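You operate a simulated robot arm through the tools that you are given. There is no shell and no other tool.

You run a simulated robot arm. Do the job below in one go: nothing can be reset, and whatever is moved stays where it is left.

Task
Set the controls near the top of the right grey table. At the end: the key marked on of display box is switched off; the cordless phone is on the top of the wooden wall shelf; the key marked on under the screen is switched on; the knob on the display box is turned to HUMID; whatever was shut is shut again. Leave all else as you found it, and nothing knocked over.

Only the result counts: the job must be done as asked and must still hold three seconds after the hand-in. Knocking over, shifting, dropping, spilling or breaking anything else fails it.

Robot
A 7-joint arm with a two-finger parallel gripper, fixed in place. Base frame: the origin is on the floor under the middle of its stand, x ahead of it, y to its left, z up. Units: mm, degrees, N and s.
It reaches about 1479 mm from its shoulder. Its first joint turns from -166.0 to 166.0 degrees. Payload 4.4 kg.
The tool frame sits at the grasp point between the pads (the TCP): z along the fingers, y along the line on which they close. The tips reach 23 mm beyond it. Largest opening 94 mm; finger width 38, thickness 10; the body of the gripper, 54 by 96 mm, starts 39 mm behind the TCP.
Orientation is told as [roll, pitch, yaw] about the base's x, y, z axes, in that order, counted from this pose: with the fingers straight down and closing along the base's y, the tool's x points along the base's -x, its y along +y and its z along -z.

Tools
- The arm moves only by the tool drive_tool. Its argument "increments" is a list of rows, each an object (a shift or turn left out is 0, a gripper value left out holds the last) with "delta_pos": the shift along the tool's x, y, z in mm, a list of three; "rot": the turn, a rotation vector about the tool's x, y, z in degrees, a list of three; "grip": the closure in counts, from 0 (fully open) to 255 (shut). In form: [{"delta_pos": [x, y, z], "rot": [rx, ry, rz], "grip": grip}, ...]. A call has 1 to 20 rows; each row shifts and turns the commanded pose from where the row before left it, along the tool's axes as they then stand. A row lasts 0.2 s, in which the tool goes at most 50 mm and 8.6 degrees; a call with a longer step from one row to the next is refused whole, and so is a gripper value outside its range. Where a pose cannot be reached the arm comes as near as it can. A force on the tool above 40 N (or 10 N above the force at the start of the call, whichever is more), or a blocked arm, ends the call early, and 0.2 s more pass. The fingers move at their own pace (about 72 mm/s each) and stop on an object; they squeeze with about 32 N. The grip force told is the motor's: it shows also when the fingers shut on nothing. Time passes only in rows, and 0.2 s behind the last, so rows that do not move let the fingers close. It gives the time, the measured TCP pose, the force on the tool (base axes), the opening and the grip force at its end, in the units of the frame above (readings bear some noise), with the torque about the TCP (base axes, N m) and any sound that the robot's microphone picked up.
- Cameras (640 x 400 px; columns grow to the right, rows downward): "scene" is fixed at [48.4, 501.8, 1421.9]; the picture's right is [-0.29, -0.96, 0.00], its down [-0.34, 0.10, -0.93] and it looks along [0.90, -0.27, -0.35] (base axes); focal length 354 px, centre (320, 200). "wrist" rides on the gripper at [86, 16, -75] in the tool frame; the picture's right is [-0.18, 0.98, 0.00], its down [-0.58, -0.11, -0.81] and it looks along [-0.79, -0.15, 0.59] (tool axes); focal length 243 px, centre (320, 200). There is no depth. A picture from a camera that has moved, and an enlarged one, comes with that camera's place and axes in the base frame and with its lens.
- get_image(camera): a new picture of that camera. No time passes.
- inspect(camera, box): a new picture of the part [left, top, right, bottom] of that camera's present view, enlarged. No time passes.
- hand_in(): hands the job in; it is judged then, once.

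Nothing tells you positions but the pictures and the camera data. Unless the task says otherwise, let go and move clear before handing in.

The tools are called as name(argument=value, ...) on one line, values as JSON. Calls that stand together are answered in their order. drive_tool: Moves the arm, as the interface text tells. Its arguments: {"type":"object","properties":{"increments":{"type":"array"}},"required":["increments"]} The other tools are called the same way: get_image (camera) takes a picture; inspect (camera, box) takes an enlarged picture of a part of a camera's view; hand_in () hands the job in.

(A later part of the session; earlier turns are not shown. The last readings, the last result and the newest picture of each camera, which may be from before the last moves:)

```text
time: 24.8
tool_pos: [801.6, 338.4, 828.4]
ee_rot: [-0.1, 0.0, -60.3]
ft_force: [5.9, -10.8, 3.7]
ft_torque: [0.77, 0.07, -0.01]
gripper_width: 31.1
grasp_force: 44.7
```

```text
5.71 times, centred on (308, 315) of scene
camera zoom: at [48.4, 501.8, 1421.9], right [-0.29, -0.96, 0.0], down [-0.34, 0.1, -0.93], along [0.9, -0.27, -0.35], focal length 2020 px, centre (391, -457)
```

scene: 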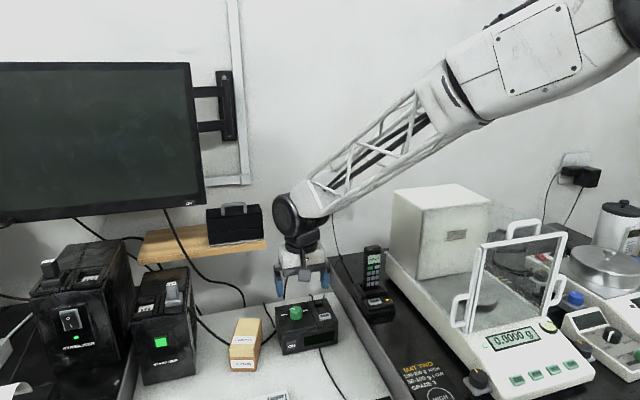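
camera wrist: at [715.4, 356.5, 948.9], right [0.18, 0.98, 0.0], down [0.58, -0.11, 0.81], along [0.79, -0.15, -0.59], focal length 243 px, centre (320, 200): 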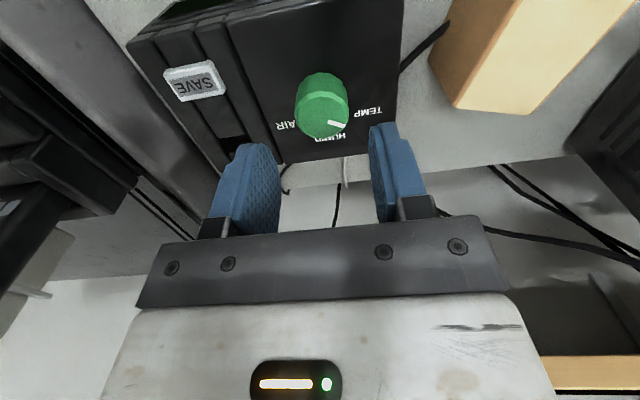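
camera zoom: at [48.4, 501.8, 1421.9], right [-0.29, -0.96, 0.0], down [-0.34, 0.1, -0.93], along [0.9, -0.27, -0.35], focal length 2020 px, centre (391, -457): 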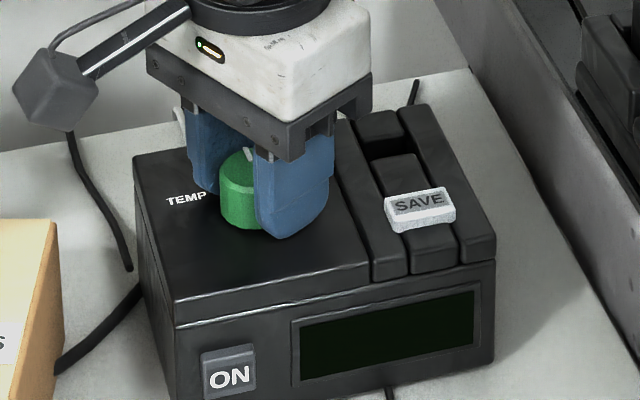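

The turn is complete at 60°. I'll release, lift, and check the pointer.

drive_tool(increments=[{"grip": 136}, {}, {"delta_pos": [0, 0, -10]}, {"delta_pos": [0, 0, -30]}, {"delta_pos": [0, 0, -40]}, {"delta_pos": [0, 0, -40]}, {}])

get_image(camera="wrist")

inspect(camera="scene", box=[270, 290, 345, 360])

```text
time: 26.4
tool_pos: [803.3, 338.8, 946.6]
ee_rot: [-0.1, 0.1, -60.2]
ft_force: [0.7, -0.5, 0.3]
ft_torque: [0.01, 0.0, 0.0]
gripper_width: 44.0
grasp_force: 0.0
```

```text
taken
camera wrist: at [775.7, 421.2, 1021.7], right [0.94, 0.33, 0.0], down [0.2, -0.56, 0.81], along [0.26, -0.76, -0.59], focal length 243 px, centre (320, 200)
```

wrist: 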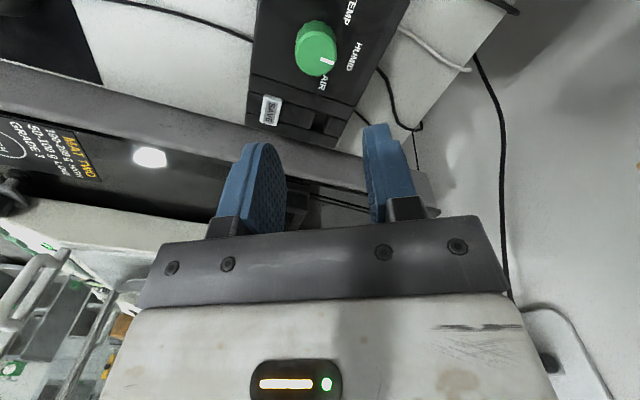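

```text
5.71 times, centred on (308, 325) of scene
camera zoom: at [48.4, 501.8, 1421.9], right [-0.29, -0.96, 0.0], down [-0.34, 0.1, -0.93], along [0.9, -0.27, -0.35], focal length 2020 px, centre (391, -514)
```

zoom: 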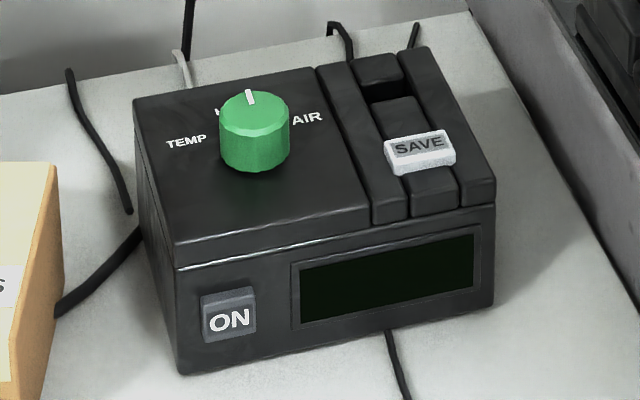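

inspect(camera="wrist", box=[270, 0, 380, 110])

```text
3.64 times, centred on (325, 55) of wrist
camera zoom: at [775.7, 421.2, 1021.7], right [0.94, 0.33, 0.0], down [0.2, -0.56, 0.81], along [0.26, -0.76, -0.59], focal length 882 px, centre (302, 727)
```

zoom: 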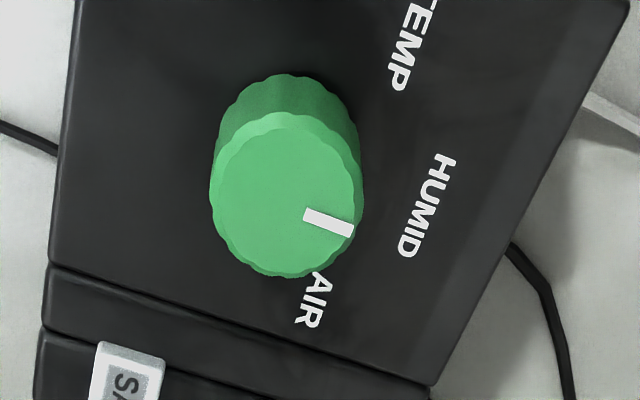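

The pointer now lies on HUMID and the box hasn't moved. Next is the ON key under the monitor. I'll raise the hand, undo the yaw, close the fingers, pitch forward and approach the monitor's lower right corner.

drive_tool(increments=[{"delta_pos": [0, 0, -14], "rot": [0, 0, -7.5]}, {"delta_pos": [0, 0, -14], "rot": [0, 0, -7.5]}, {"delta_pos": [0, 0, -14], "rot": [0, 0, -7.5]}, {"delta_pos": [0, 0, -14], "rot": [0, 0, -7.5]}, {"delta_pos": [0, 0, -14], "rot": [0, 0, -7.5], "grip": 255}, {"delta_pos": [0, 0, -14], "rot": [0, 0, -7.5]}, {"delta_pos": [0, 0, -14], "rot": [0, 0, -7.5]}, {"delta_pos": [0, 0, -14], "rot": [0, 0, -7.7]}, {"delta_pos": [25, 0, 0], "rot": [0, -7.5, 0]}, {"delta_pos": [25, 0, 0], "rot": [0, -7.5, 0]}, {"rot": [0, -7.5, 0]}, {"rot": [0, -7.5, 0]}, {}])

get_image(camera="wrist")

get_image(camera="scene")

```text
time: 29.2
tool_pos: [751.0, 338.9, 1055.6]
ee_rot: [-0.1, -30.0, 0.0]
ft_force: [0.3, 0.1, -0.6]
ft_torque: [0.01, -0.01, 0.03]
gripper_width: 0.1
grasp_force: 32.4
```

```text
taken
camera wrist: at [639.5, 354.6, 1078.1], right [0.16, 0.98, 0.09], down [0.1, -0.11, 0.99], along [0.98, -0.15, -0.12], focal length 243 px, centre (320, 200)
```

wrist: 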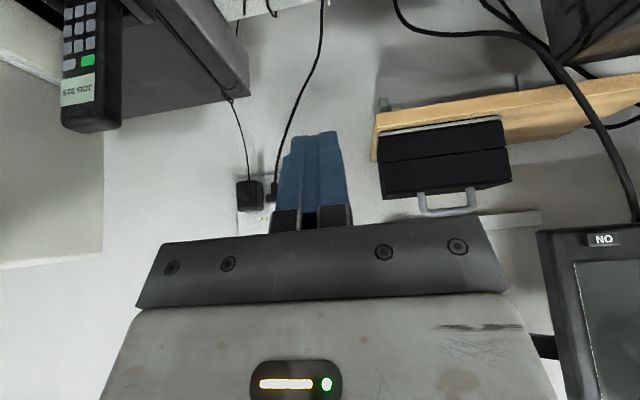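

```text
taken
```

scene: 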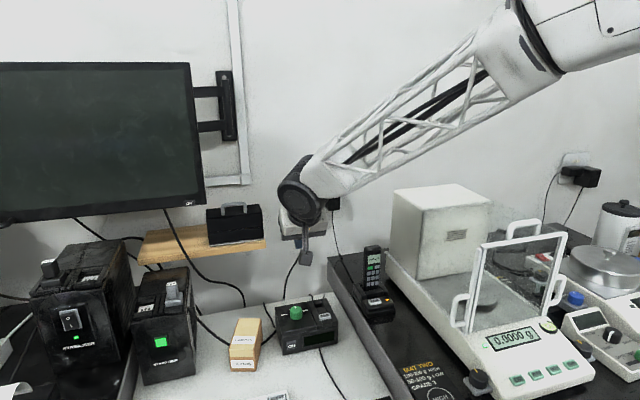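

The monitor key is at about (906, 576, 1112). I'll move to a pre-press position in front of it.

drive_tool(increments=[{"delta_pos": [-16.9, 39.5, -3]}, {"delta_pos": [-16.9, 39.5, -3]}, {"delta_pos": [-16.9, 39.5, -3]}, {"delta_pos": [-16.9, 39.5, -3]}, {"delta_pos": [-16.9, 39.5, -3]}, {"delta_pos": [-16.9, 39.5, -3]}, {}])

get_image(camera="wrist")

get_image(camera="scene")

```text
time: 30.8
tool_pos: [831.4, 576.3, 1123.7]
ee_rot: [0.0, -29.9, 0.0]
ft_force: [-0.4, 0.3, 0.3]
ft_torque: [0.01, 0.0, -0.03]
gripper_width: 0.1
grasp_force: 32.0
```

```text
taken
camera wrist: at [719.7, 592.4, 1145.4], right [0.16, 0.98, 0.09], down [0.1, -0.11, 0.99], along [0.98, -0.15, -0.12], focal length 243 px, centre (320, 200)
```

wrist: 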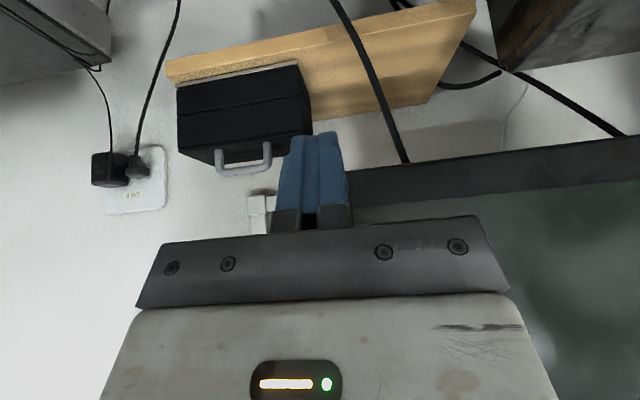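

```text
taken
```

scene: 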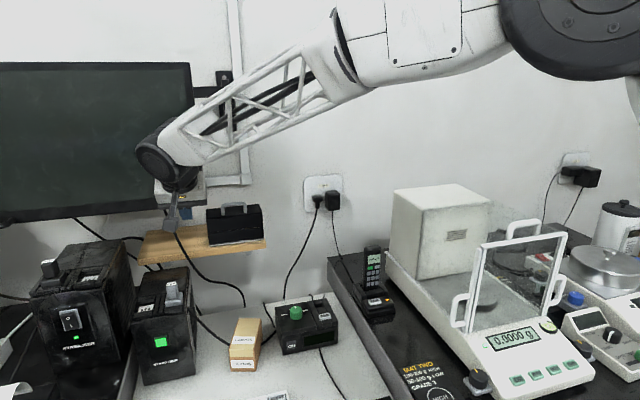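

drive_tool(increments=[{"delta_pos": [-8.66, 0, 5]}, {"delta_pos": [-8.66, 0, 5]}, {"delta_pos": [-8.66, 0, 5]}, {"delta_pos": [-2.6, 0, 1.5]}, {}])

inspect(camera="wrist", box=[230, 100, 430, 240])

inspect(camera="scene", box=[110, 130, 270, 270])

```text
time: 32.0
tool_pos: [863.2, 576.1, 1121.9]
ee_rot: [0.0, -29.9, 0.0]
ft_force: [-0.2, 0.0, -0.9]
ft_torque: [0.03, 0.0, 0.0]
gripper_width: 0.1
grasp_force: 32.0
```

```text
2.86 times, centred on (330, 170) of wrist
camera zoom: at [752.3, 592.3, 1144.1], right [0.16, 0.98, 0.09], down [0.1, -0.11, 0.99], along [0.98, -0.15, -0.12], focal length 693 px, centre (291, 286)
```

zoom: 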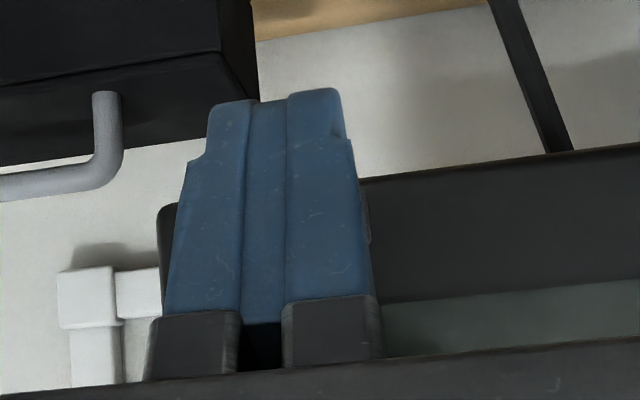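

```text
2.86 times, centred on (190, 200) of scene
camera zoom: at [48.4, 501.8, 1421.9], right [-0.29, -0.96, 0.0], down [-0.34, 0.1, -0.93], along [0.9, -0.27, -0.35], focal length 1010 px, centre (691, 200)
```

zoom: 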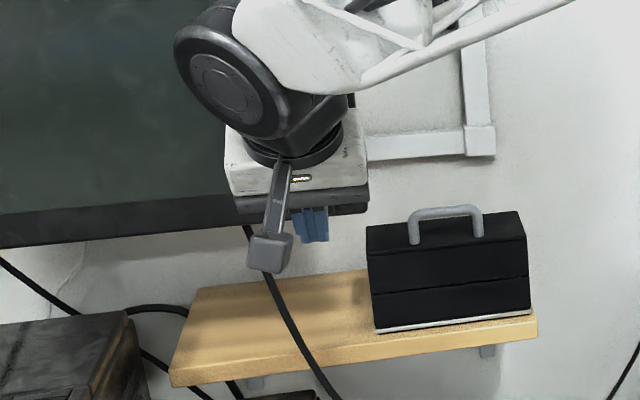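

drive_tool(increments=[{"delta_pos": [-2.6, 0, 1.5]}, {"delta_pos": [-2.6, 0, 1.5]}, {}])

drive_tool(increments=[{"delta_pos": [-1.73, 0, 1]}, {}])

drive_tool(increments=[{"delta_pos": [-1.73, 0, 1]}, {}])

drive_tool(increments=[{"delta_pos": [-1.3, 0, 0.75]}, {}])

```text
time: 32.8
tool_pos: [869.6, 575.8, 1122.1]
ee_rot: [0.0, -30.0, 0.0]
ft_force: [0.4, 0.2, 0.0]
ft_torque: [0.0, 0.01, 0.01]
gripper_width: 0.3
grasp_force: 31.9
```

```text
time: 33.4
tool_pos: [871.2, 576.8, 1122.3]
ee_rot: [0.0, -29.8, 0.0]
ft_force: [0.2, -0.4, -0.9]
ft_torque: [-0.02, 0.02, 0.02]
gripper_width: 0.1
grasp_force: 32.0
```

```text
time: 34.0
tool_pos: [872.8, 575.0, 1122.7]
ee_rot: [-0.1, -29.9, 0.0]
ft_force: [0.1, 0.2, -0.3]
ft_torque: [0.0, 0.02, 0.01]
gripper_width: 0.0
grasp_force: 32.5
```

```text
time: 34.6
tool_pos: [876.1, 576.5, 1122.3]
ee_rot: [-0.1, -29.9, 0.0]
ft_force: [-0.8, -0.3, 0.2]
ft_torque: [-0.02, 0.01, -0.01]
gripper_width: 0.1
grasp_force: 31.8
```

drive_tool(increments=[{"delta_pos": [-1.3, 0, 0.75]}, {}])

drive_tool(increments=[{"delta_pos": [-1.3, 0, 0.75]}, {}])

inspect(camera="wrist", box=[230, 100, 430, 240])

inspect(camera="scene", box=[0, 60, 270, 270])

```text
time: 35.2
tool_pos: [876.5, 576.8, 1122.6]
ee_rot: [-0.1, -29.9, -0.1]
ft_force: [-0.4, -0.8, 0.9]
ft_torque: [0.01, 0.02, 0.0]
gripper_width: 0.1
grasp_force: 31.8
```

```text
time: 35.8
tool_pos: [877.9, 575.1, 1123.0]
ee_rot: [-0.1, -29.9, 0.0]
ft_force: [-1.4, 0.0, 1.1]
ft_torque: [-0.01, -0.03, 0.03]
gripper_width: 0.1
grasp_force: 31.9
heard: click
```

```text
2.86 times, centred on (330, 170) of wrist
camera zoom: at [766.9, 591.8, 1144.1], right [0.16, 0.98, 0.09], down [0.1, -0.11, 0.99], along [0.98, -0.15, -0.12], focal length 693 px, centre (291, 286)
```

zoom: 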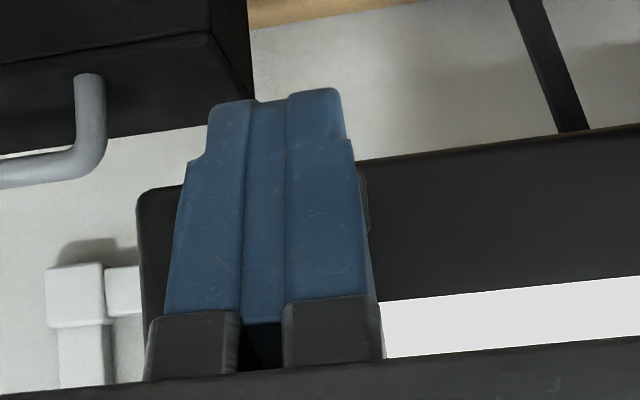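

```text
1.90 times, centred on (135, 165) of scene
camera zoom: at [48.4, 501.8, 1421.9], right [-0.29, -0.96, 0.0], down [-0.34, 0.1, -0.93], along [0.9, -0.27, -0.35], focal length 674 px, centre (672, 267)
```

zoom: 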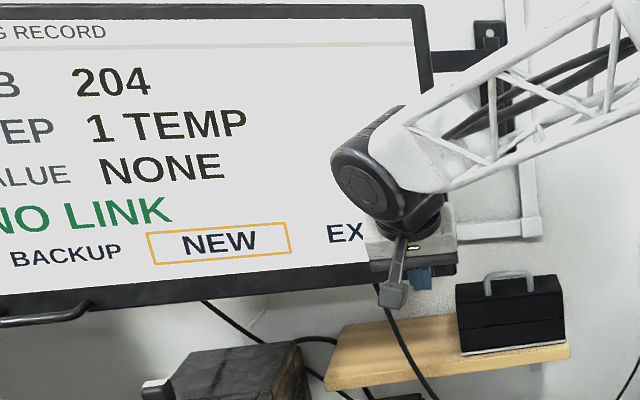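

The monitor is on. I'll back off and then study the shelf area, the cable and the clearances below the monitor.

drive_tool(increments=[{"delta_pos": [17.3, 0, -10]}, {"delta_pos": [17.3, 0, -10]}, {"delta_pos": [30, 0, -17.3]}, {"delta_pos": [30, 10, -17.3]}, {"delta_pos": [30, 10, -17.3]}, {}])

get_image(camera="wrist")

get_image(camera="scene")

```text
time: 37.2
tool_pos: [734.3, 596.6, 1125.6]
ee_rot: [-0.1, -29.9, 0.0]
ft_force: [0.7, -0.2, 0.0]
ft_torque: [-0.01, 0.0, 0.03]
gripper_width: 0.0
grasp_force: 32.3
```

```text
taken
camera wrist: at [623.4, 612.4, 1145.9], right [0.16, 0.98, 0.09], down [0.1, -0.11, 0.99], along [0.98, -0.15, -0.12], focal length 243 px, centre (320, 200)
```

wrist: 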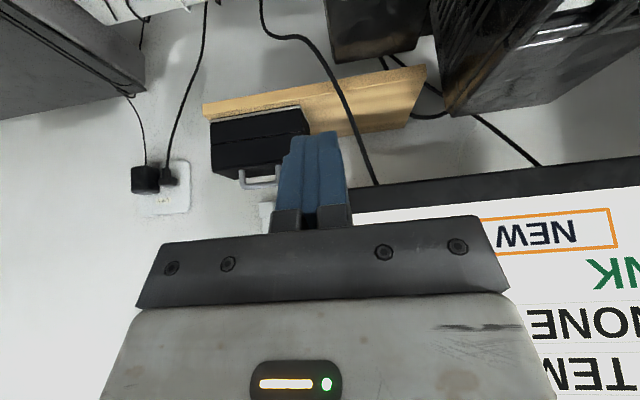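

```text
taken
```

scene: 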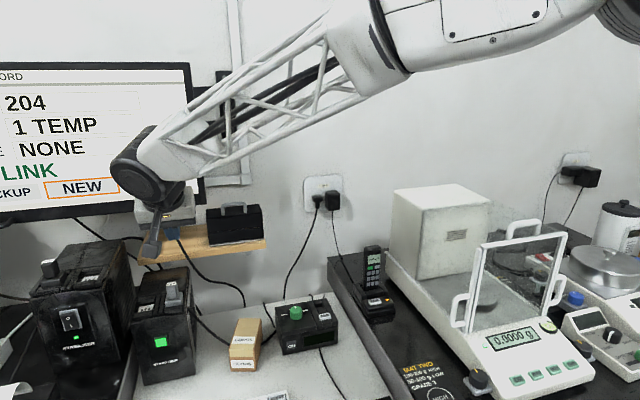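

inspect(camera="wrist", box=[190, 40, 490, 220])

inspect(camera="scene", box=[110, 190, 280, 310])

```text
2.13 times, centred on (340, 130) of wrist
camera zoom: at [623.4, 612.4, 1145.9], right [0.16, 0.98, 0.09], down [0.1, -0.11, 0.99], along [0.98, -0.15, -0.12], focal length 518 px, centre (277, 349)
```

zoom: 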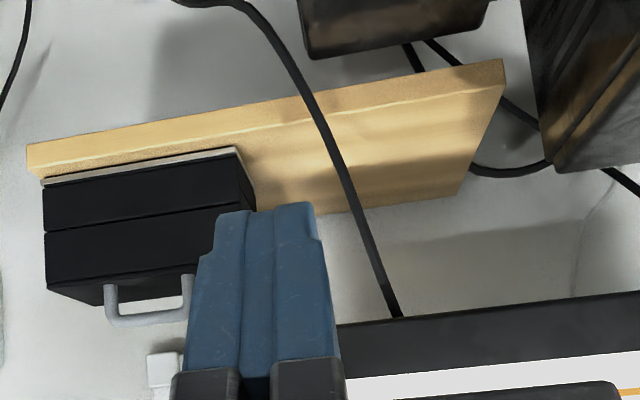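

```text
3.33 times, centred on (195, 250) of scene
camera zoom: at [48.4, 501.8, 1421.9], right [-0.29, -0.96, 0.0], down [-0.34, 0.1, -0.93], along [0.9, -0.27, -0.35], focal length 1179 px, centre (737, 33)
```

zoom: 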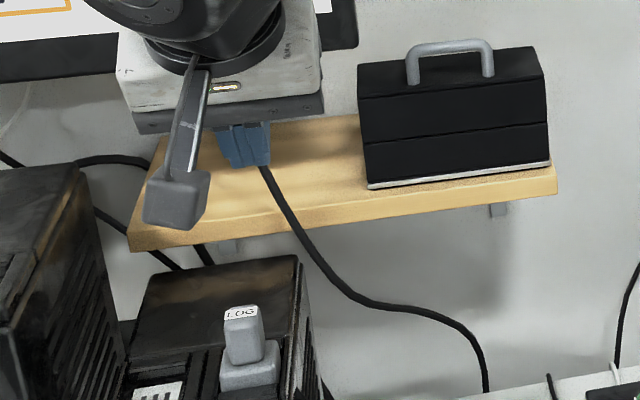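

The shelf top is at about z 960 with its front edge at about x 942. The cable crosses that edge at y≈605 and reaches the monitor at y≈640. Now I'll go and look at the phone.

drive_tool(increments=[{"rot": [0, 7.5, 0], "grip": 0}, {"rot": [0, 7.5, 0]}, {"rot": [0, 7.5, 0]}, {"rot": [0, 7.4, 0]}, {"delta_pos": [8.8, -46.3, 4.5]}, {"delta_pos": [8.8, -46.3, 4.5]}, {"delta_pos": [8.8, -46.3, 4.5]}, {"delta_pos": [8.8, -46.3, 4.5]}, {"delta_pos": [8.8, -46.3, 4.5]}, {"delta_pos": [8.8, -46.3, 4.5]}, {"delta_pos": [8.8, -46.3, 4.5]}, {"delta_pos": [8.8, -46.3, 4.5]}, {"delta_pos": [8.8, -46.3, 4.5]}, {"delta_pos": [8.8, -46.3, 4.5]}, {}])

get_image(camera="wrist")

get_image(camera="scene")

```text
time: 40.4
tool_pos: [647.9, 133.1, 1080.3]
ee_rot: [-0.1, 0.1, -0.1]
ft_force: [-0.6, -0.7, -0.3]
ft_torque: [0.0, 0.0, -0.01]
gripper_width: 93.8
grasp_force: 0.0
```

```text
taken
camera wrist: at [562.4, 149.4, 1155.4], right [0.19, 0.98, 0.0], down [0.58, -0.11, 0.81], along [0.79, -0.15, -0.59], focal length 243 px, centre (320, 200)
```

wrist: 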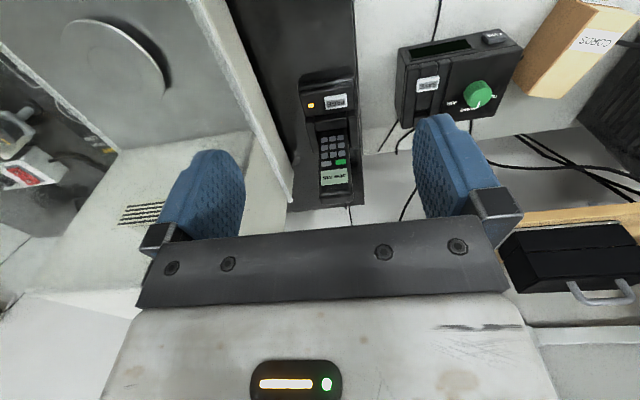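

```text
taken
```

scene: 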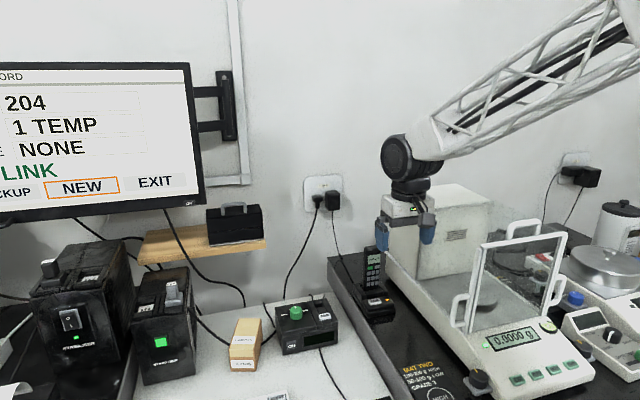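

inspect(camera="wrist", box=[270, 50, 390, 220])

inspect(camera="scene", box=[340, 230, 420, 330])

```text
2.35 times, centred on (330, 135) of wrist
camera zoom: at [562.4, 149.4, 1155.4], right [0.19, 0.98, 0.0], down [0.58, -0.11, 0.81], along [0.79, -0.15, -0.59], focal length 571 px, centre (296, 353)
```

zoom: 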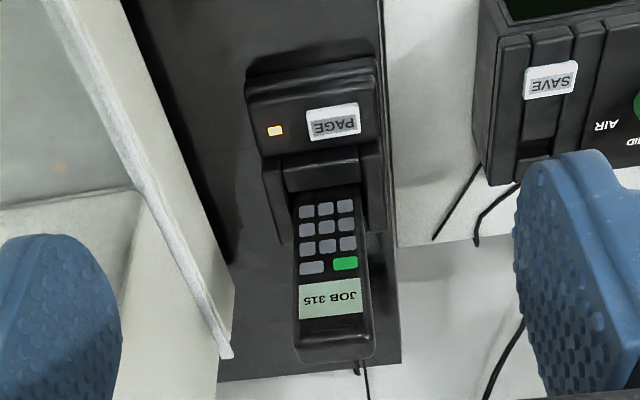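

```text
4.00 times, centred on (380, 280) of scene
camera zoom: at [48.4, 501.8, 1421.9], right [-0.29, -0.96, 0.0], down [-0.34, 0.1, -0.93], along [0.9, -0.27, -0.35], focal length 1414 px, centre (80, -120)
```

zoom: 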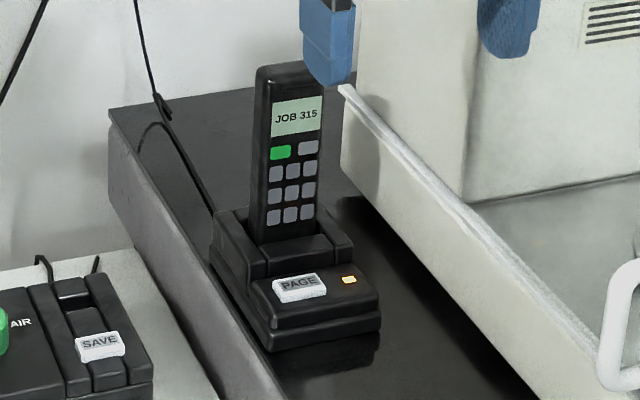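

The phone is about 40 mm wide and 20 mm thick, with its centre at y≈123, front face at x≈808 and top at z≈965. It leans back slightly. Before grasping, I'll go to open space and test whether the wrist can reach the orientation I want for laying it on the shelf (camera up, fingers forward).

drive_tool(increments=[{"delta_pos": [8, 44.5, -11.7]}, {"delta_pos": [8, 44.5, -11.7]}, {"delta_pos": [8, 44.5, -11.7]}, {"delta_pos": [8, 44.5, -11.7]}, {"delta_pos": [8, 44.5, -11.7]}, {"delta_pos": [8, 44.5, -11.7]}, {"rot": [0, 0, -8]}, {"rot": [0, 0, -8]}, {"rot": [0, 0, -8]}, {"rot": [0, 0, -8]}, {"rot": [0, 0, -8]}, {"rot": [0, 0, -8]}, {"rot": [0, 0, -8]}, {"rot": [0, 0, -8]}, {"rot": [0, 0, -8]}, {"rot": [0, 0, -8]}, {"rot": [0, 0, -8]}, {}])

get_image(camera="scene")

```text
time: 44.2
tool_pos: [596.9, 400.1, 1148.3]
ee_rot: [0.0, 0.1, 88.1]
ft_force: [-0.1, -0.4, -0.4]
ft_torque: [0.04, -0.01, 0.01]
gripper_width: 94.3
grasp_force: 0.0
```

```text
taken
```

scene: 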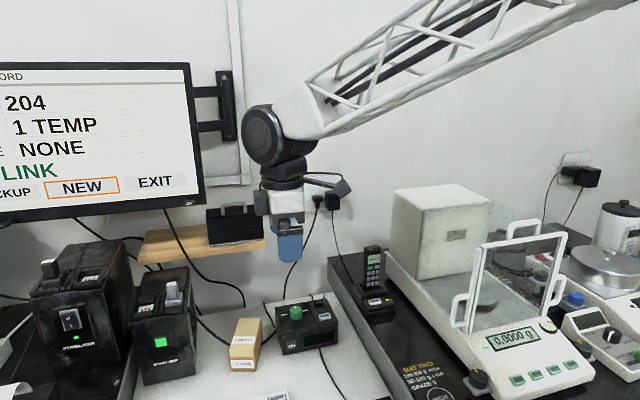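

drive_tool(increments=[{"rot": [0, 0, -8]}, {"rot": [0, 0, -8]}, {"rot": [0, 0, -8]}, {"rot": [0, 0, -8]}, {"rot": [0, 0, -8]}, {"rot": [0, 0, -8]}, {"rot": [0, 0, -8]}, {"rot": [0, 0, -8]}, {"rot": [0, 0, -8]}, {"rot": [0, 0, -8]}, {"rot": [0, 0, -8]}, {"rot": [0, 0, -4]}, {}])

get_image(camera="scene")

```text
time: 47.0
tool_pos: [597.9, 400.9, 1146.9]
ee_rot: [0.1, 0.1, 180.0]
ft_force: [1.0, 0.6, -0.1]
ft_torque: [0.01, -0.02, -0.01]
gripper_width: 94.2
grasp_force: 0.1
```

```text
taken
```

scene: 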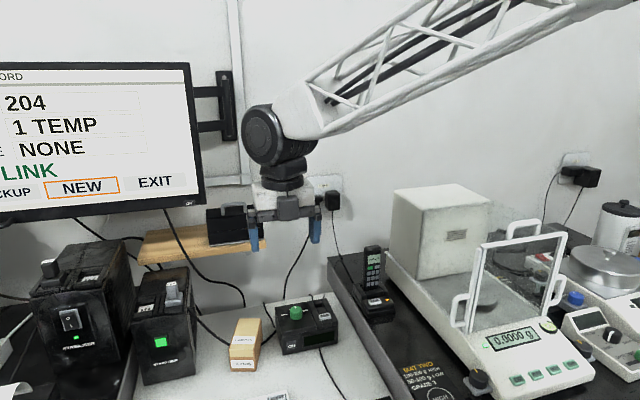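

drive_tool(increments=[{"rot": [0, 8, 0]}, {"rot": [0, 8, 0]}, {"rot": [0, 8, 0]}, {"rot": [0, 8, 0]}, {"rot": [0, 8, 0]}, {"rot": [0, 8, 0]}, {"rot": [0, 8, 0]}, {"rot": [0, 8, 0]}, {"rot": [0, 8, 0]}, {"rot": [0, 8, 0]}, {}])

get_image(camera="scene")

get_image(camera="wrist")

```text
time: 49.4
tool_pos: [597.9, 401.2, 1147.2]
ee_rot: [0.4, 80.1, -179.7]
ft_force: [0.0, 0.2, -0.1]
ft_torque: [0.02, -0.01, 0.0]
gripper_width: 93.9
grasp_force: 0.1
```

```text
taken
```

scene: 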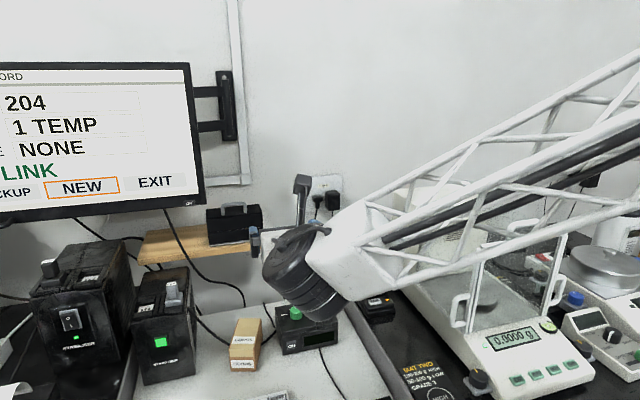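

```text
taken
camera wrist: at [540.6, 384.0, 1246.2], right [-0.03, -0.98, -0.18], down [-0.89, 0.11, -0.43], along [0.45, 0.15, -0.88], focal length 243 px, centre (320, 200)
```

wrist: 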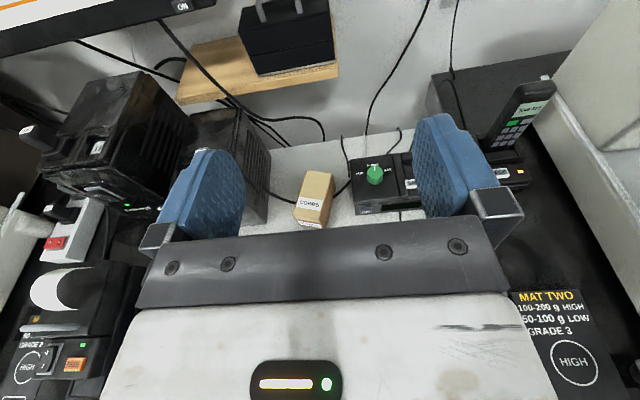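

The camera-up, fingers-forward pose is reachable. This view also shows the phone from the side, so I'll zoom in on it.

inspect(camera="wrist", box=[440, 60, 580, 200])

inspect(camera="wrist", box=[130, 0, 370, 200])

inspect(camera="scene", box=[230, 160, 430, 330])

```text
2.86 times, centred on (510, 130) of wrist
camera zoom: at [540.6, 384.0, 1246.2], right [-0.03, -0.98, -0.18], down [-0.89, 0.11, -0.43], along [0.45, 0.15, -0.88], focal length 693 px, centre (-223, 400)
```

zoom: 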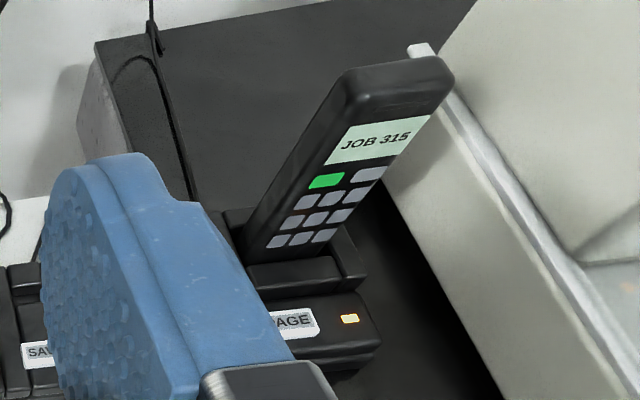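

```text
2.00 times, centred on (250, 100) of wrist
camera zoom: at [540.6, 384.0, 1246.2], right [-0.03, -0.98, -0.18], down [-0.89, 0.11, -0.43], along [0.45, 0.15, -0.88], focal length 485 px, centre (460, 400)
```

zoom: 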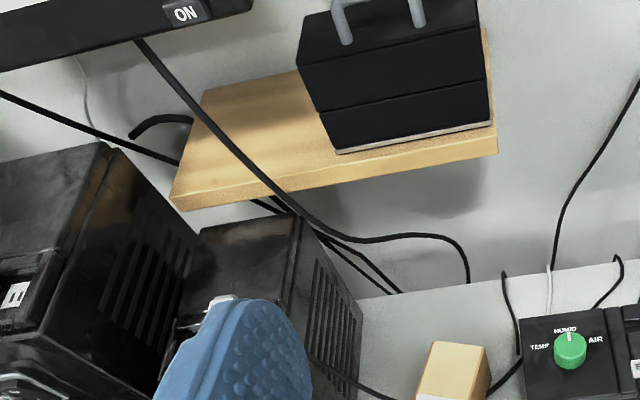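

```text
2.35 times, centred on (330, 245) of scene
camera zoom: at [48.4, 501.8, 1421.9], right [-0.29, -0.96, 0.0], down [-0.34, 0.1, -0.93], along [0.9, -0.27, -0.35], focal length 832 px, centre (296, 94)
```

zoom: 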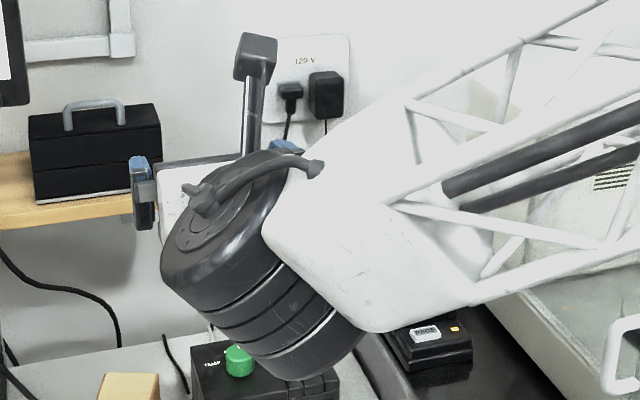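

The phone stands upright: front face at x≈807, back at ≈828, y 102–143, top at z≈966. My plan is to grip its top end with the tool at 45° in this flipped pose. Rolling 180° about the tool axis then lays it face-up and horizontal for the shelf, with the camera hanging clear of the monitor. I'll move to the pre-grasp position now.

drive_tool(increments=[{"rot": [0, -7, 0], "grip": 0}, {"rot": [0, -7, 0]}, {"rot": [0, -7, 0]}, {"rot": [0, -7, 0]}, {"rot": [0, -7.1, 0]}, {"delta_pos": [2.1, 39.8, 26.2]}, {"delta_pos": [2.1, 39.8, 26.2]}, {"delta_pos": [2.1, 39.8, 26.2]}, {"delta_pos": [2.1, 39.8, 26.2]}, {"delta_pos": [2.1, 39.8, 26.2]}, {"delta_pos": [2.1, 39.8, 26.2]}, {"delta_pos": [2.1, 39.8, 26.2]}, {}])

get_image(camera="wrist")

get_image(camera="scene")

```text
time: 52.2
tool_pos: [736.4, 121.5, 1025.2]
ee_rot: [0.1, 44.9, -180.0]
ft_force: [-0.7, 0.6, -0.5]
ft_torque: [0.03, 0.0, -0.05]
gripper_width: 93.8
grasp_force: 0.0
```

```text
taken
camera wrist: at [747.2, 104.5, 1140.1], right [-0.13, -0.98, -0.13], down [-0.98, 0.11, 0.16], along [-0.14, 0.15, -0.98], focal length 243 px, centre (320, 200)
```

wrist: 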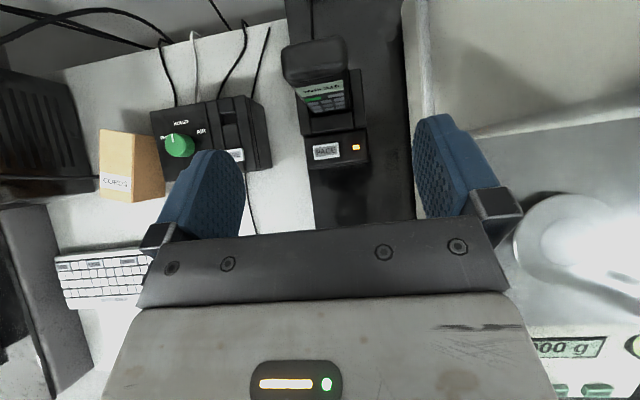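

```text
taken
```

scene: 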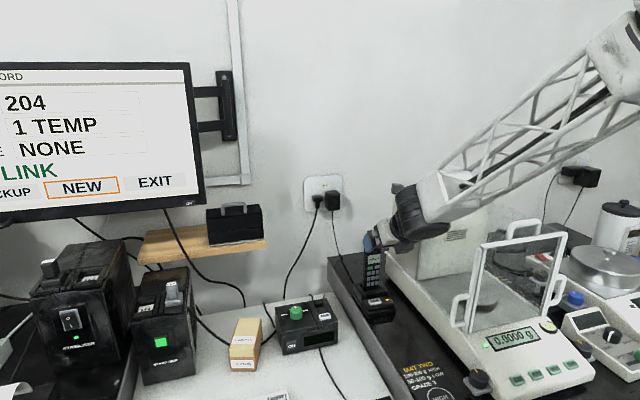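

inspect(camera="wrist", box=[260, 20, 400, 180])

inspect(camera="scene", box=[330, 170, 470, 330])

```text
2.50 times, centred on (330, 100) of wrist
camera zoom: at [747.2, 104.5, 1140.1], right [-0.13, -0.98, -0.13], down [-0.98, 0.11, 0.16], along [-0.14, 0.15, -0.98], focal length 606 px, centre (295, 450)
```

zoom: 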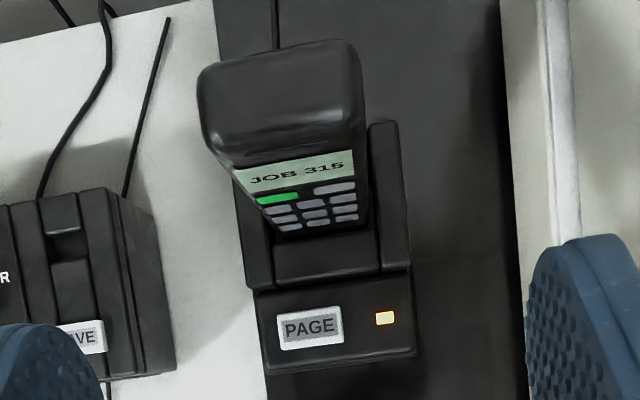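

```text
2.50 times, centred on (400, 250) of scene
camera zoom: at [48.4, 501.8, 1421.9], right [-0.29, -0.96, 0.0], down [-0.34, 0.1, -0.93], along [0.9, -0.27, -0.35], focal length 884 px, centre (120, 75)
```

zoom: 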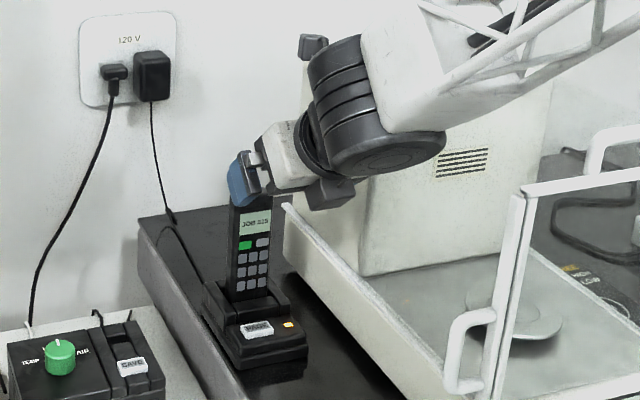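

The phone's top is centred at (817, 121.5), and the fingers straddle it in y. I'll advance along the tool axis to the grip point.

drive_tool(increments=[{"delta_pos": [2, 0, 27]}, {"delta_pos": [1.5, 0, 27]}, {"delta_pos": [1, 0, 25]}, {"delta_pos": [0, 0, 20]}, {}])

get_image(camera="wrist")

inspect(camera="scene", box=[330, 200, 450, 330])

```text
time: 53.4
tool_pos: [811.2, 121.2, 961.1]
ee_rot: [0.1, 44.9, 180.0]
ft_force: [-0.1, -0.2, -0.5]
ft_torque: [-0.02, 0.03, 0.02]
gripper_width: 94.2
grasp_force: 0.0
```

```text
taken
camera wrist: at [821.3, 104.3, 1075.4], right [-0.13, -0.98, -0.13], down [-0.98, 0.11, 0.16], along [-0.14, 0.15, -0.98], focal length 243 px, centre (320, 200)
```

wrist: 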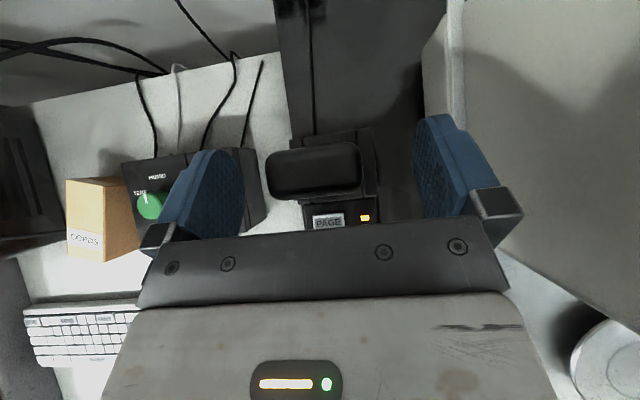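

```text
3.08 times, centred on (390, 265) of scene
camera zoom: at [48.4, 501.8, 1421.9], right [-0.29, -0.96, 0.0], down [-0.34, 0.1, -0.93], along [0.9, -0.27, -0.35], focal length 1088 px, centre (105, 0)
```

zoom: 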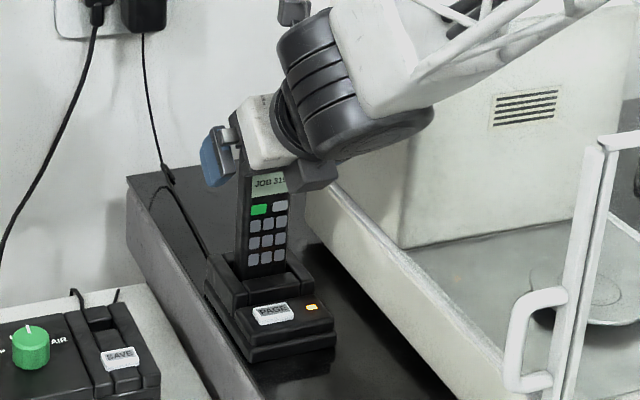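

drive_tool(increments=[{"delta_pos": [-3, -0.5, 11]}, {}, {"grip": 255}, {}, {}, {}])

get_image(camera="wrist")

inspect(camera="scene", box=[330, 200, 450, 330])

```text
time: 54.8
tool_pos: [817.2, 121.0, 952.1]
ee_rot: [0.1, 45.0, -179.9]
ft_force: [0.3, 1.3, 0.6]
ft_torque: [0.05, -0.08, 0.02]
gripper_width: 45.5
grasp_force: 31.8
```

```text
taken
camera wrist: at [826.9, 104.9, 1066.2], right [-0.13, -0.98, -0.13], down [-0.98, 0.11, 0.16], along [-0.14, 0.15, -0.98], focal length 243 px, centre (320, 200)
```

wrist: 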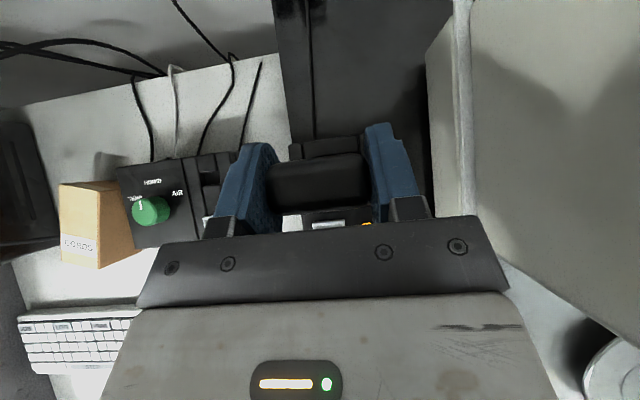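

```text
3.08 times, centred on (390, 265) of scene
camera zoom: at [48.4, 501.8, 1421.9], right [-0.29, -0.96, 0.0], down [-0.34, 0.1, -0.93], along [0.9, -0.27, -0.35], focal length 1088 px, centre (105, 0)
```

zoom: 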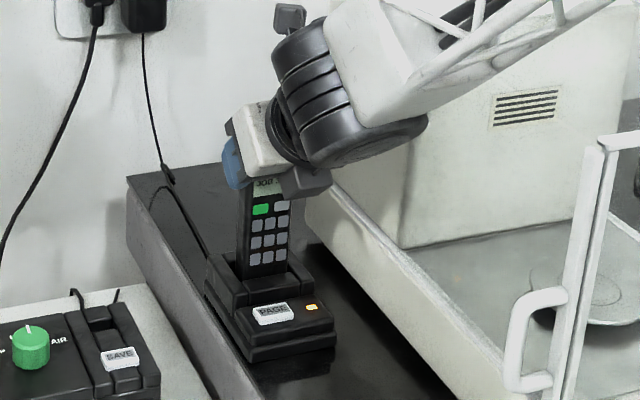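

The phone is gripped at 45.5 mm with almost no side force. I'll lift it straight up, slowly at first.

drive_tool(increments=[{"delta_pos": [3.5, 0, -3.5]}, {"delta_pos": [3.5, 0, -3.5]}, {"delta_pos": [3.5, 0, -3.5]}, {"delta_pos": [3.5, 0, -3.5]}, {"delta_pos": [3.5, 0, -3.5]}, {"delta_pos": [3.5, 0, -3.5]}, {}])

inspect(camera="scene", box=[330, 200, 450, 330])

```text
time: 56.4
tool_pos: [815.6, 121.7, 980.5]
ee_rot: [0.2, 44.8, -180.0]
ft_force: [-0.3, -0.5, -0.9]
ft_torque: [-0.03, -0.01, 0.0]
gripper_width: 45.9
grasp_force: 32.3
```

```text
3.08 times, centred on (390, 265) of scene
camera zoom: at [48.4, 501.8, 1421.9], right [-0.29, -0.96, 0.0], down [-0.34, 0.1, -0.93], along [0.9, -0.27, -0.35], focal length 1088 px, centre (105, 0)
```

zoom: 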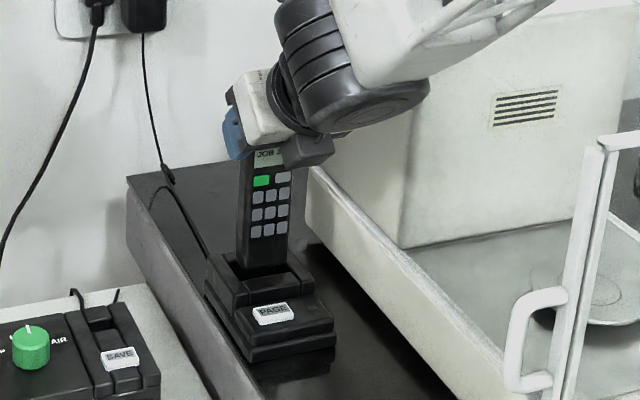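

The phone is coming out cleanly and the cradle is staying put. I'll continue lifting.

drive_tool(increments=[{"delta_pos": [10.6, 0, -10.6]}, {"delta_pos": [10.6, 0, -10.6]}, {"delta_pos": [10.6, 0, -10.6]}, {"delta_pos": [14, 0, -14]}, {"delta_pos": [17, 0, -17]}, {"delta_pos": [17, 0, -17]}, {"delta_pos": [17, 0, -17]}, {"delta_pos": [17, 0, -17]}, {"delta_pos": [17, 0, -17]}, {}])

get_image(camera="scene")

inspect(camera="scene", box=[330, 120, 450, 250])

```text
time: 58.6
tool_pos: [815.6, 122.8, 1165.9]
ee_rot: [0.2, 44.9, -180.0]
ft_force: [0.3, -0.2, -2.1]
ft_torque: [0.0, 0.02, 0.04]
gripper_width: 45.8
grasp_force: 31.4
```

```text
taken
```

scene: 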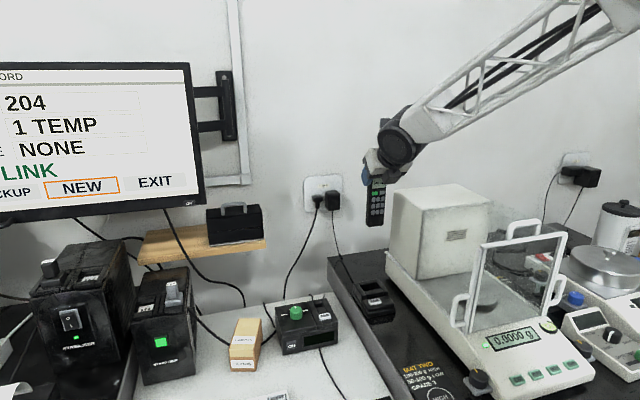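

```text
3.08 times, centred on (390, 185) of scene
camera zoom: at [48.4, 501.8, 1421.9], right [-0.29, -0.96, 0.0], down [-0.34, 0.1, -0.93], along [0.9, -0.27, -0.35], focal length 1088 px, centre (105, 246)
```

zoom: 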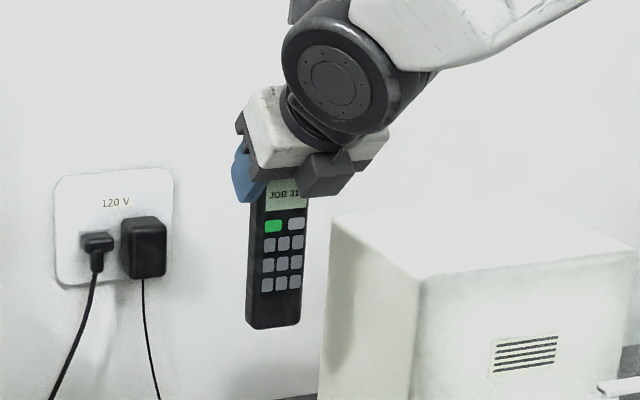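

The phone is free; it's about 148 mm long. I'll carry it to open space and roll 180° about the tool axis.

drive_tool(increments=[{"delta_pos": [-19.4, -39.6, -16.1]}, {"delta_pos": [-19.4, -39.6, -16.1]}, {"delta_pos": [-19.4, -39.6, -16.1]}, {"delta_pos": [-19.4, -39.6, -16.1]}, {"delta_pos": [-19.4, -39.6, -16.1]}, {"delta_pos": [-19.4, -39.6, -16.1]}, {"delta_pos": [-19.4, -39.6, -16.1]}, {"rot": [0, 0, 8]}, {"rot": [0, 0, 8]}, {"rot": [0, 0, 8]}, {"rot": [0, 0, 8]}, {"rot": [0, 0, 8]}, {"rot": [0, 0, 8]}, {"rot": [0, 0, 8]}, {"rot": [0, 0, 8]}, {"rot": [0, 0, 8]}, {"rot": [0, 0, 8]}, {"rot": [0, 0, 8]}, {}])

get_image(camera="scene")

```text
time: 62.6
tool_pos: [641.3, 399.0, 1149.9]
ee_rot: [-44.9, 1.4, 91.3]
ft_force: [-0.1, -0.2, -1.7]
ft_torque: [-0.1, 0.03, 0.02]
gripper_width: 45.8
grasp_force: 32.2
```

```text
taken
```

scene: 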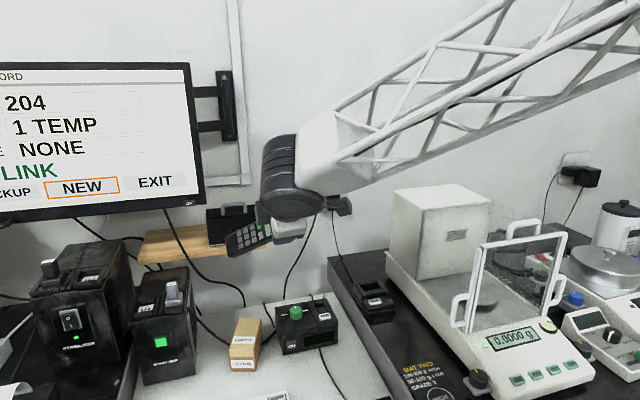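

drive_tool(increments=[{"rot": [0, 0, 8]}, {"rot": [0, 0, 8]}, {"rot": [0, 0, 8]}, {"rot": [0, 0, 8]}, {"rot": [0, 0, 8]}, {"rot": [0, 0, 8]}, {"rot": [0, 0, 8]}, {"rot": [0, 0, 8]}, {"rot": [0, 0, 8]}, {"rot": [0, 0, 8]}, {"rot": [0, 0, 8]}, {"rot": [0, 0, 4]}, {}])

get_image(camera="scene")

get_image(camera="wrist")

```text
time: 65.4
tool_pos: [641.6, 399.4, 1150.7]
ee_rot: [-0.1, -44.9, -0.2]
ft_force: [0.2, -0.3, -2.0]
ft_torque: [-0.04, 0.19, 0.0]
gripper_width: 45.7
grasp_force: 32.2
```

```text
taken
```

scene: 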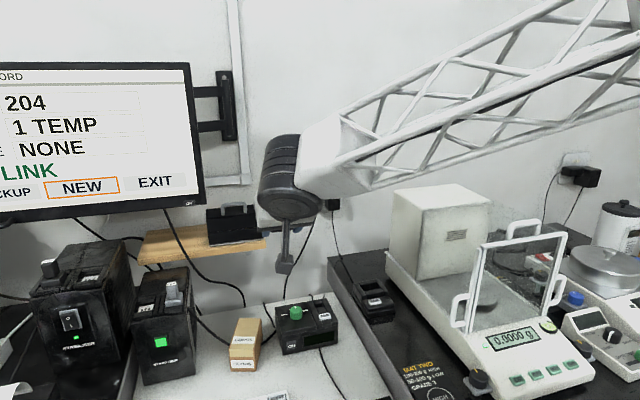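

```text
taken
camera wrist: at [528.9, 415.4, 1142.2], right [0.13, 0.98, 0.13], down [-0.16, -0.11, 0.98], along [0.98, -0.15, 0.14], focal length 243 px, centre (320, 200)
```

wrist: 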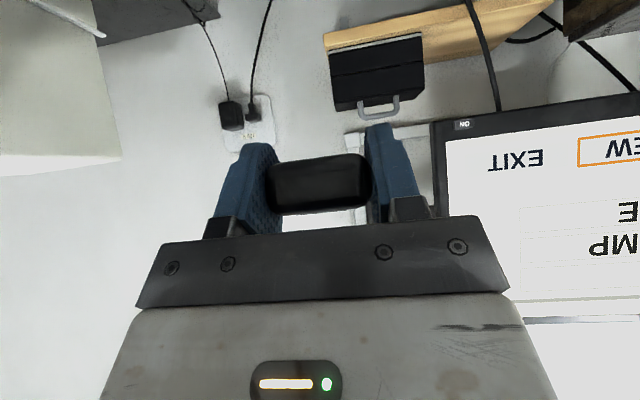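

The phone now lies horizontal, face up, pointing forward from the fingers. I'll move left in front of the monitor, then down to just above shelf height.

drive_tool(increments=[{"delta_pos": [0, 46.8, 0]}, {"delta_pos": [0, 46.8, 0]}, {"delta_pos": [0, 46.8, 0]}, {"delta_pos": [0, 46.8, 0]}, {"delta_pos": [0, 46.8, 0]}, {"delta_pos": [0, 46.8, 0]}, {}])

get_image(camera="scene")

get_image(camera="wrist")

```text
time: 67.0
tool_pos: [640.8, 679.4, 1147.7]
ee_rot: [-0.2, -44.9, 0.0]
ft_force: [0.2, 0.9, -1.8]
ft_torque: [0.03, 0.12, -0.02]
gripper_width: 45.8
grasp_force: 31.2
```

```text
taken
```

scene: 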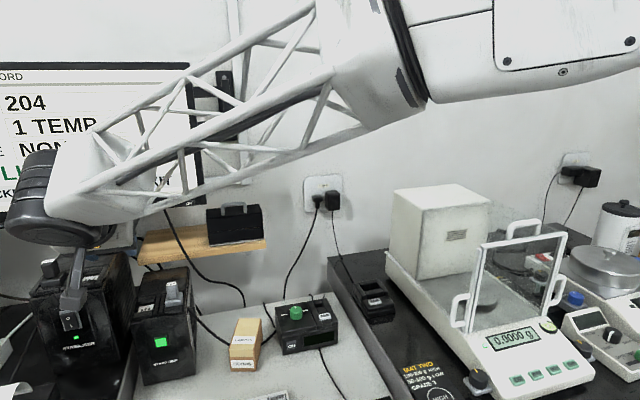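

```text
taken
camera wrist: at [527.6, 696.0, 1139.9], right [0.13, 0.98, 0.13], down [-0.16, -0.11, 0.98], along [0.98, -0.15, 0.14], focal length 243 px, centre (320, 200)
```

wrist: 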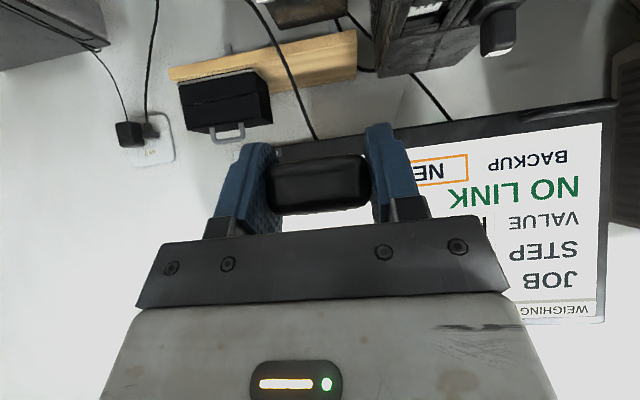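

inspect(camera="wrist", box=[150, 0, 550, 150])

inspect(camera="scene", box=[0, 130, 290, 330])

```text
1.60 times, centred on (350, 75) of wrist
camera zoom: at [527.6, 696.0, 1139.9], right [0.13, 0.98, 0.13], down [-0.16, -0.11, 0.98], along [0.98, -0.15, 0.14], focal length 388 px, centre (272, 400)
```

zoom: 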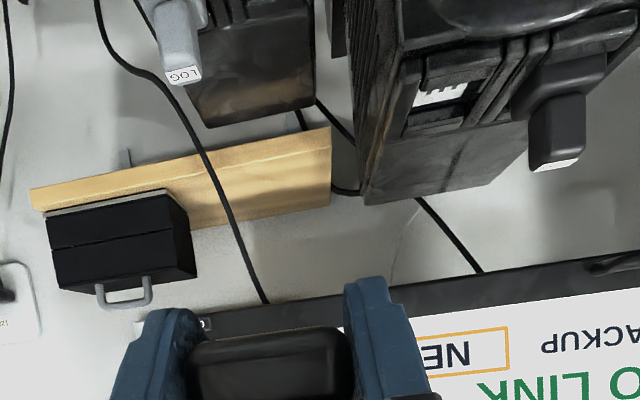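

```text
2.00 times, centred on (145, 230) of scene
camera zoom: at [48.4, 501.8, 1421.9], right [-0.29, -0.96, 0.0], down [-0.34, 0.1, -0.93], along [0.9, -0.27, -0.35], focal length 707 px, centre (670, 140)
```

zoom: 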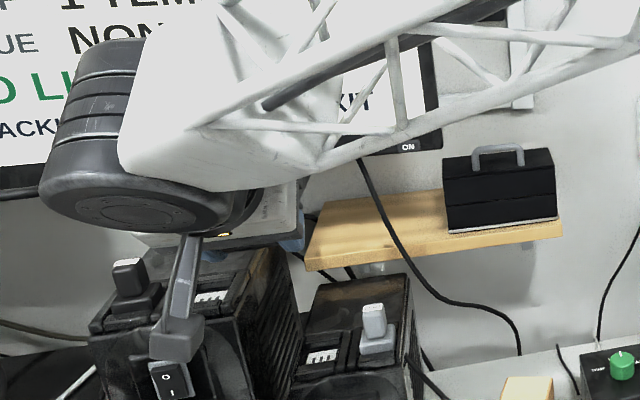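

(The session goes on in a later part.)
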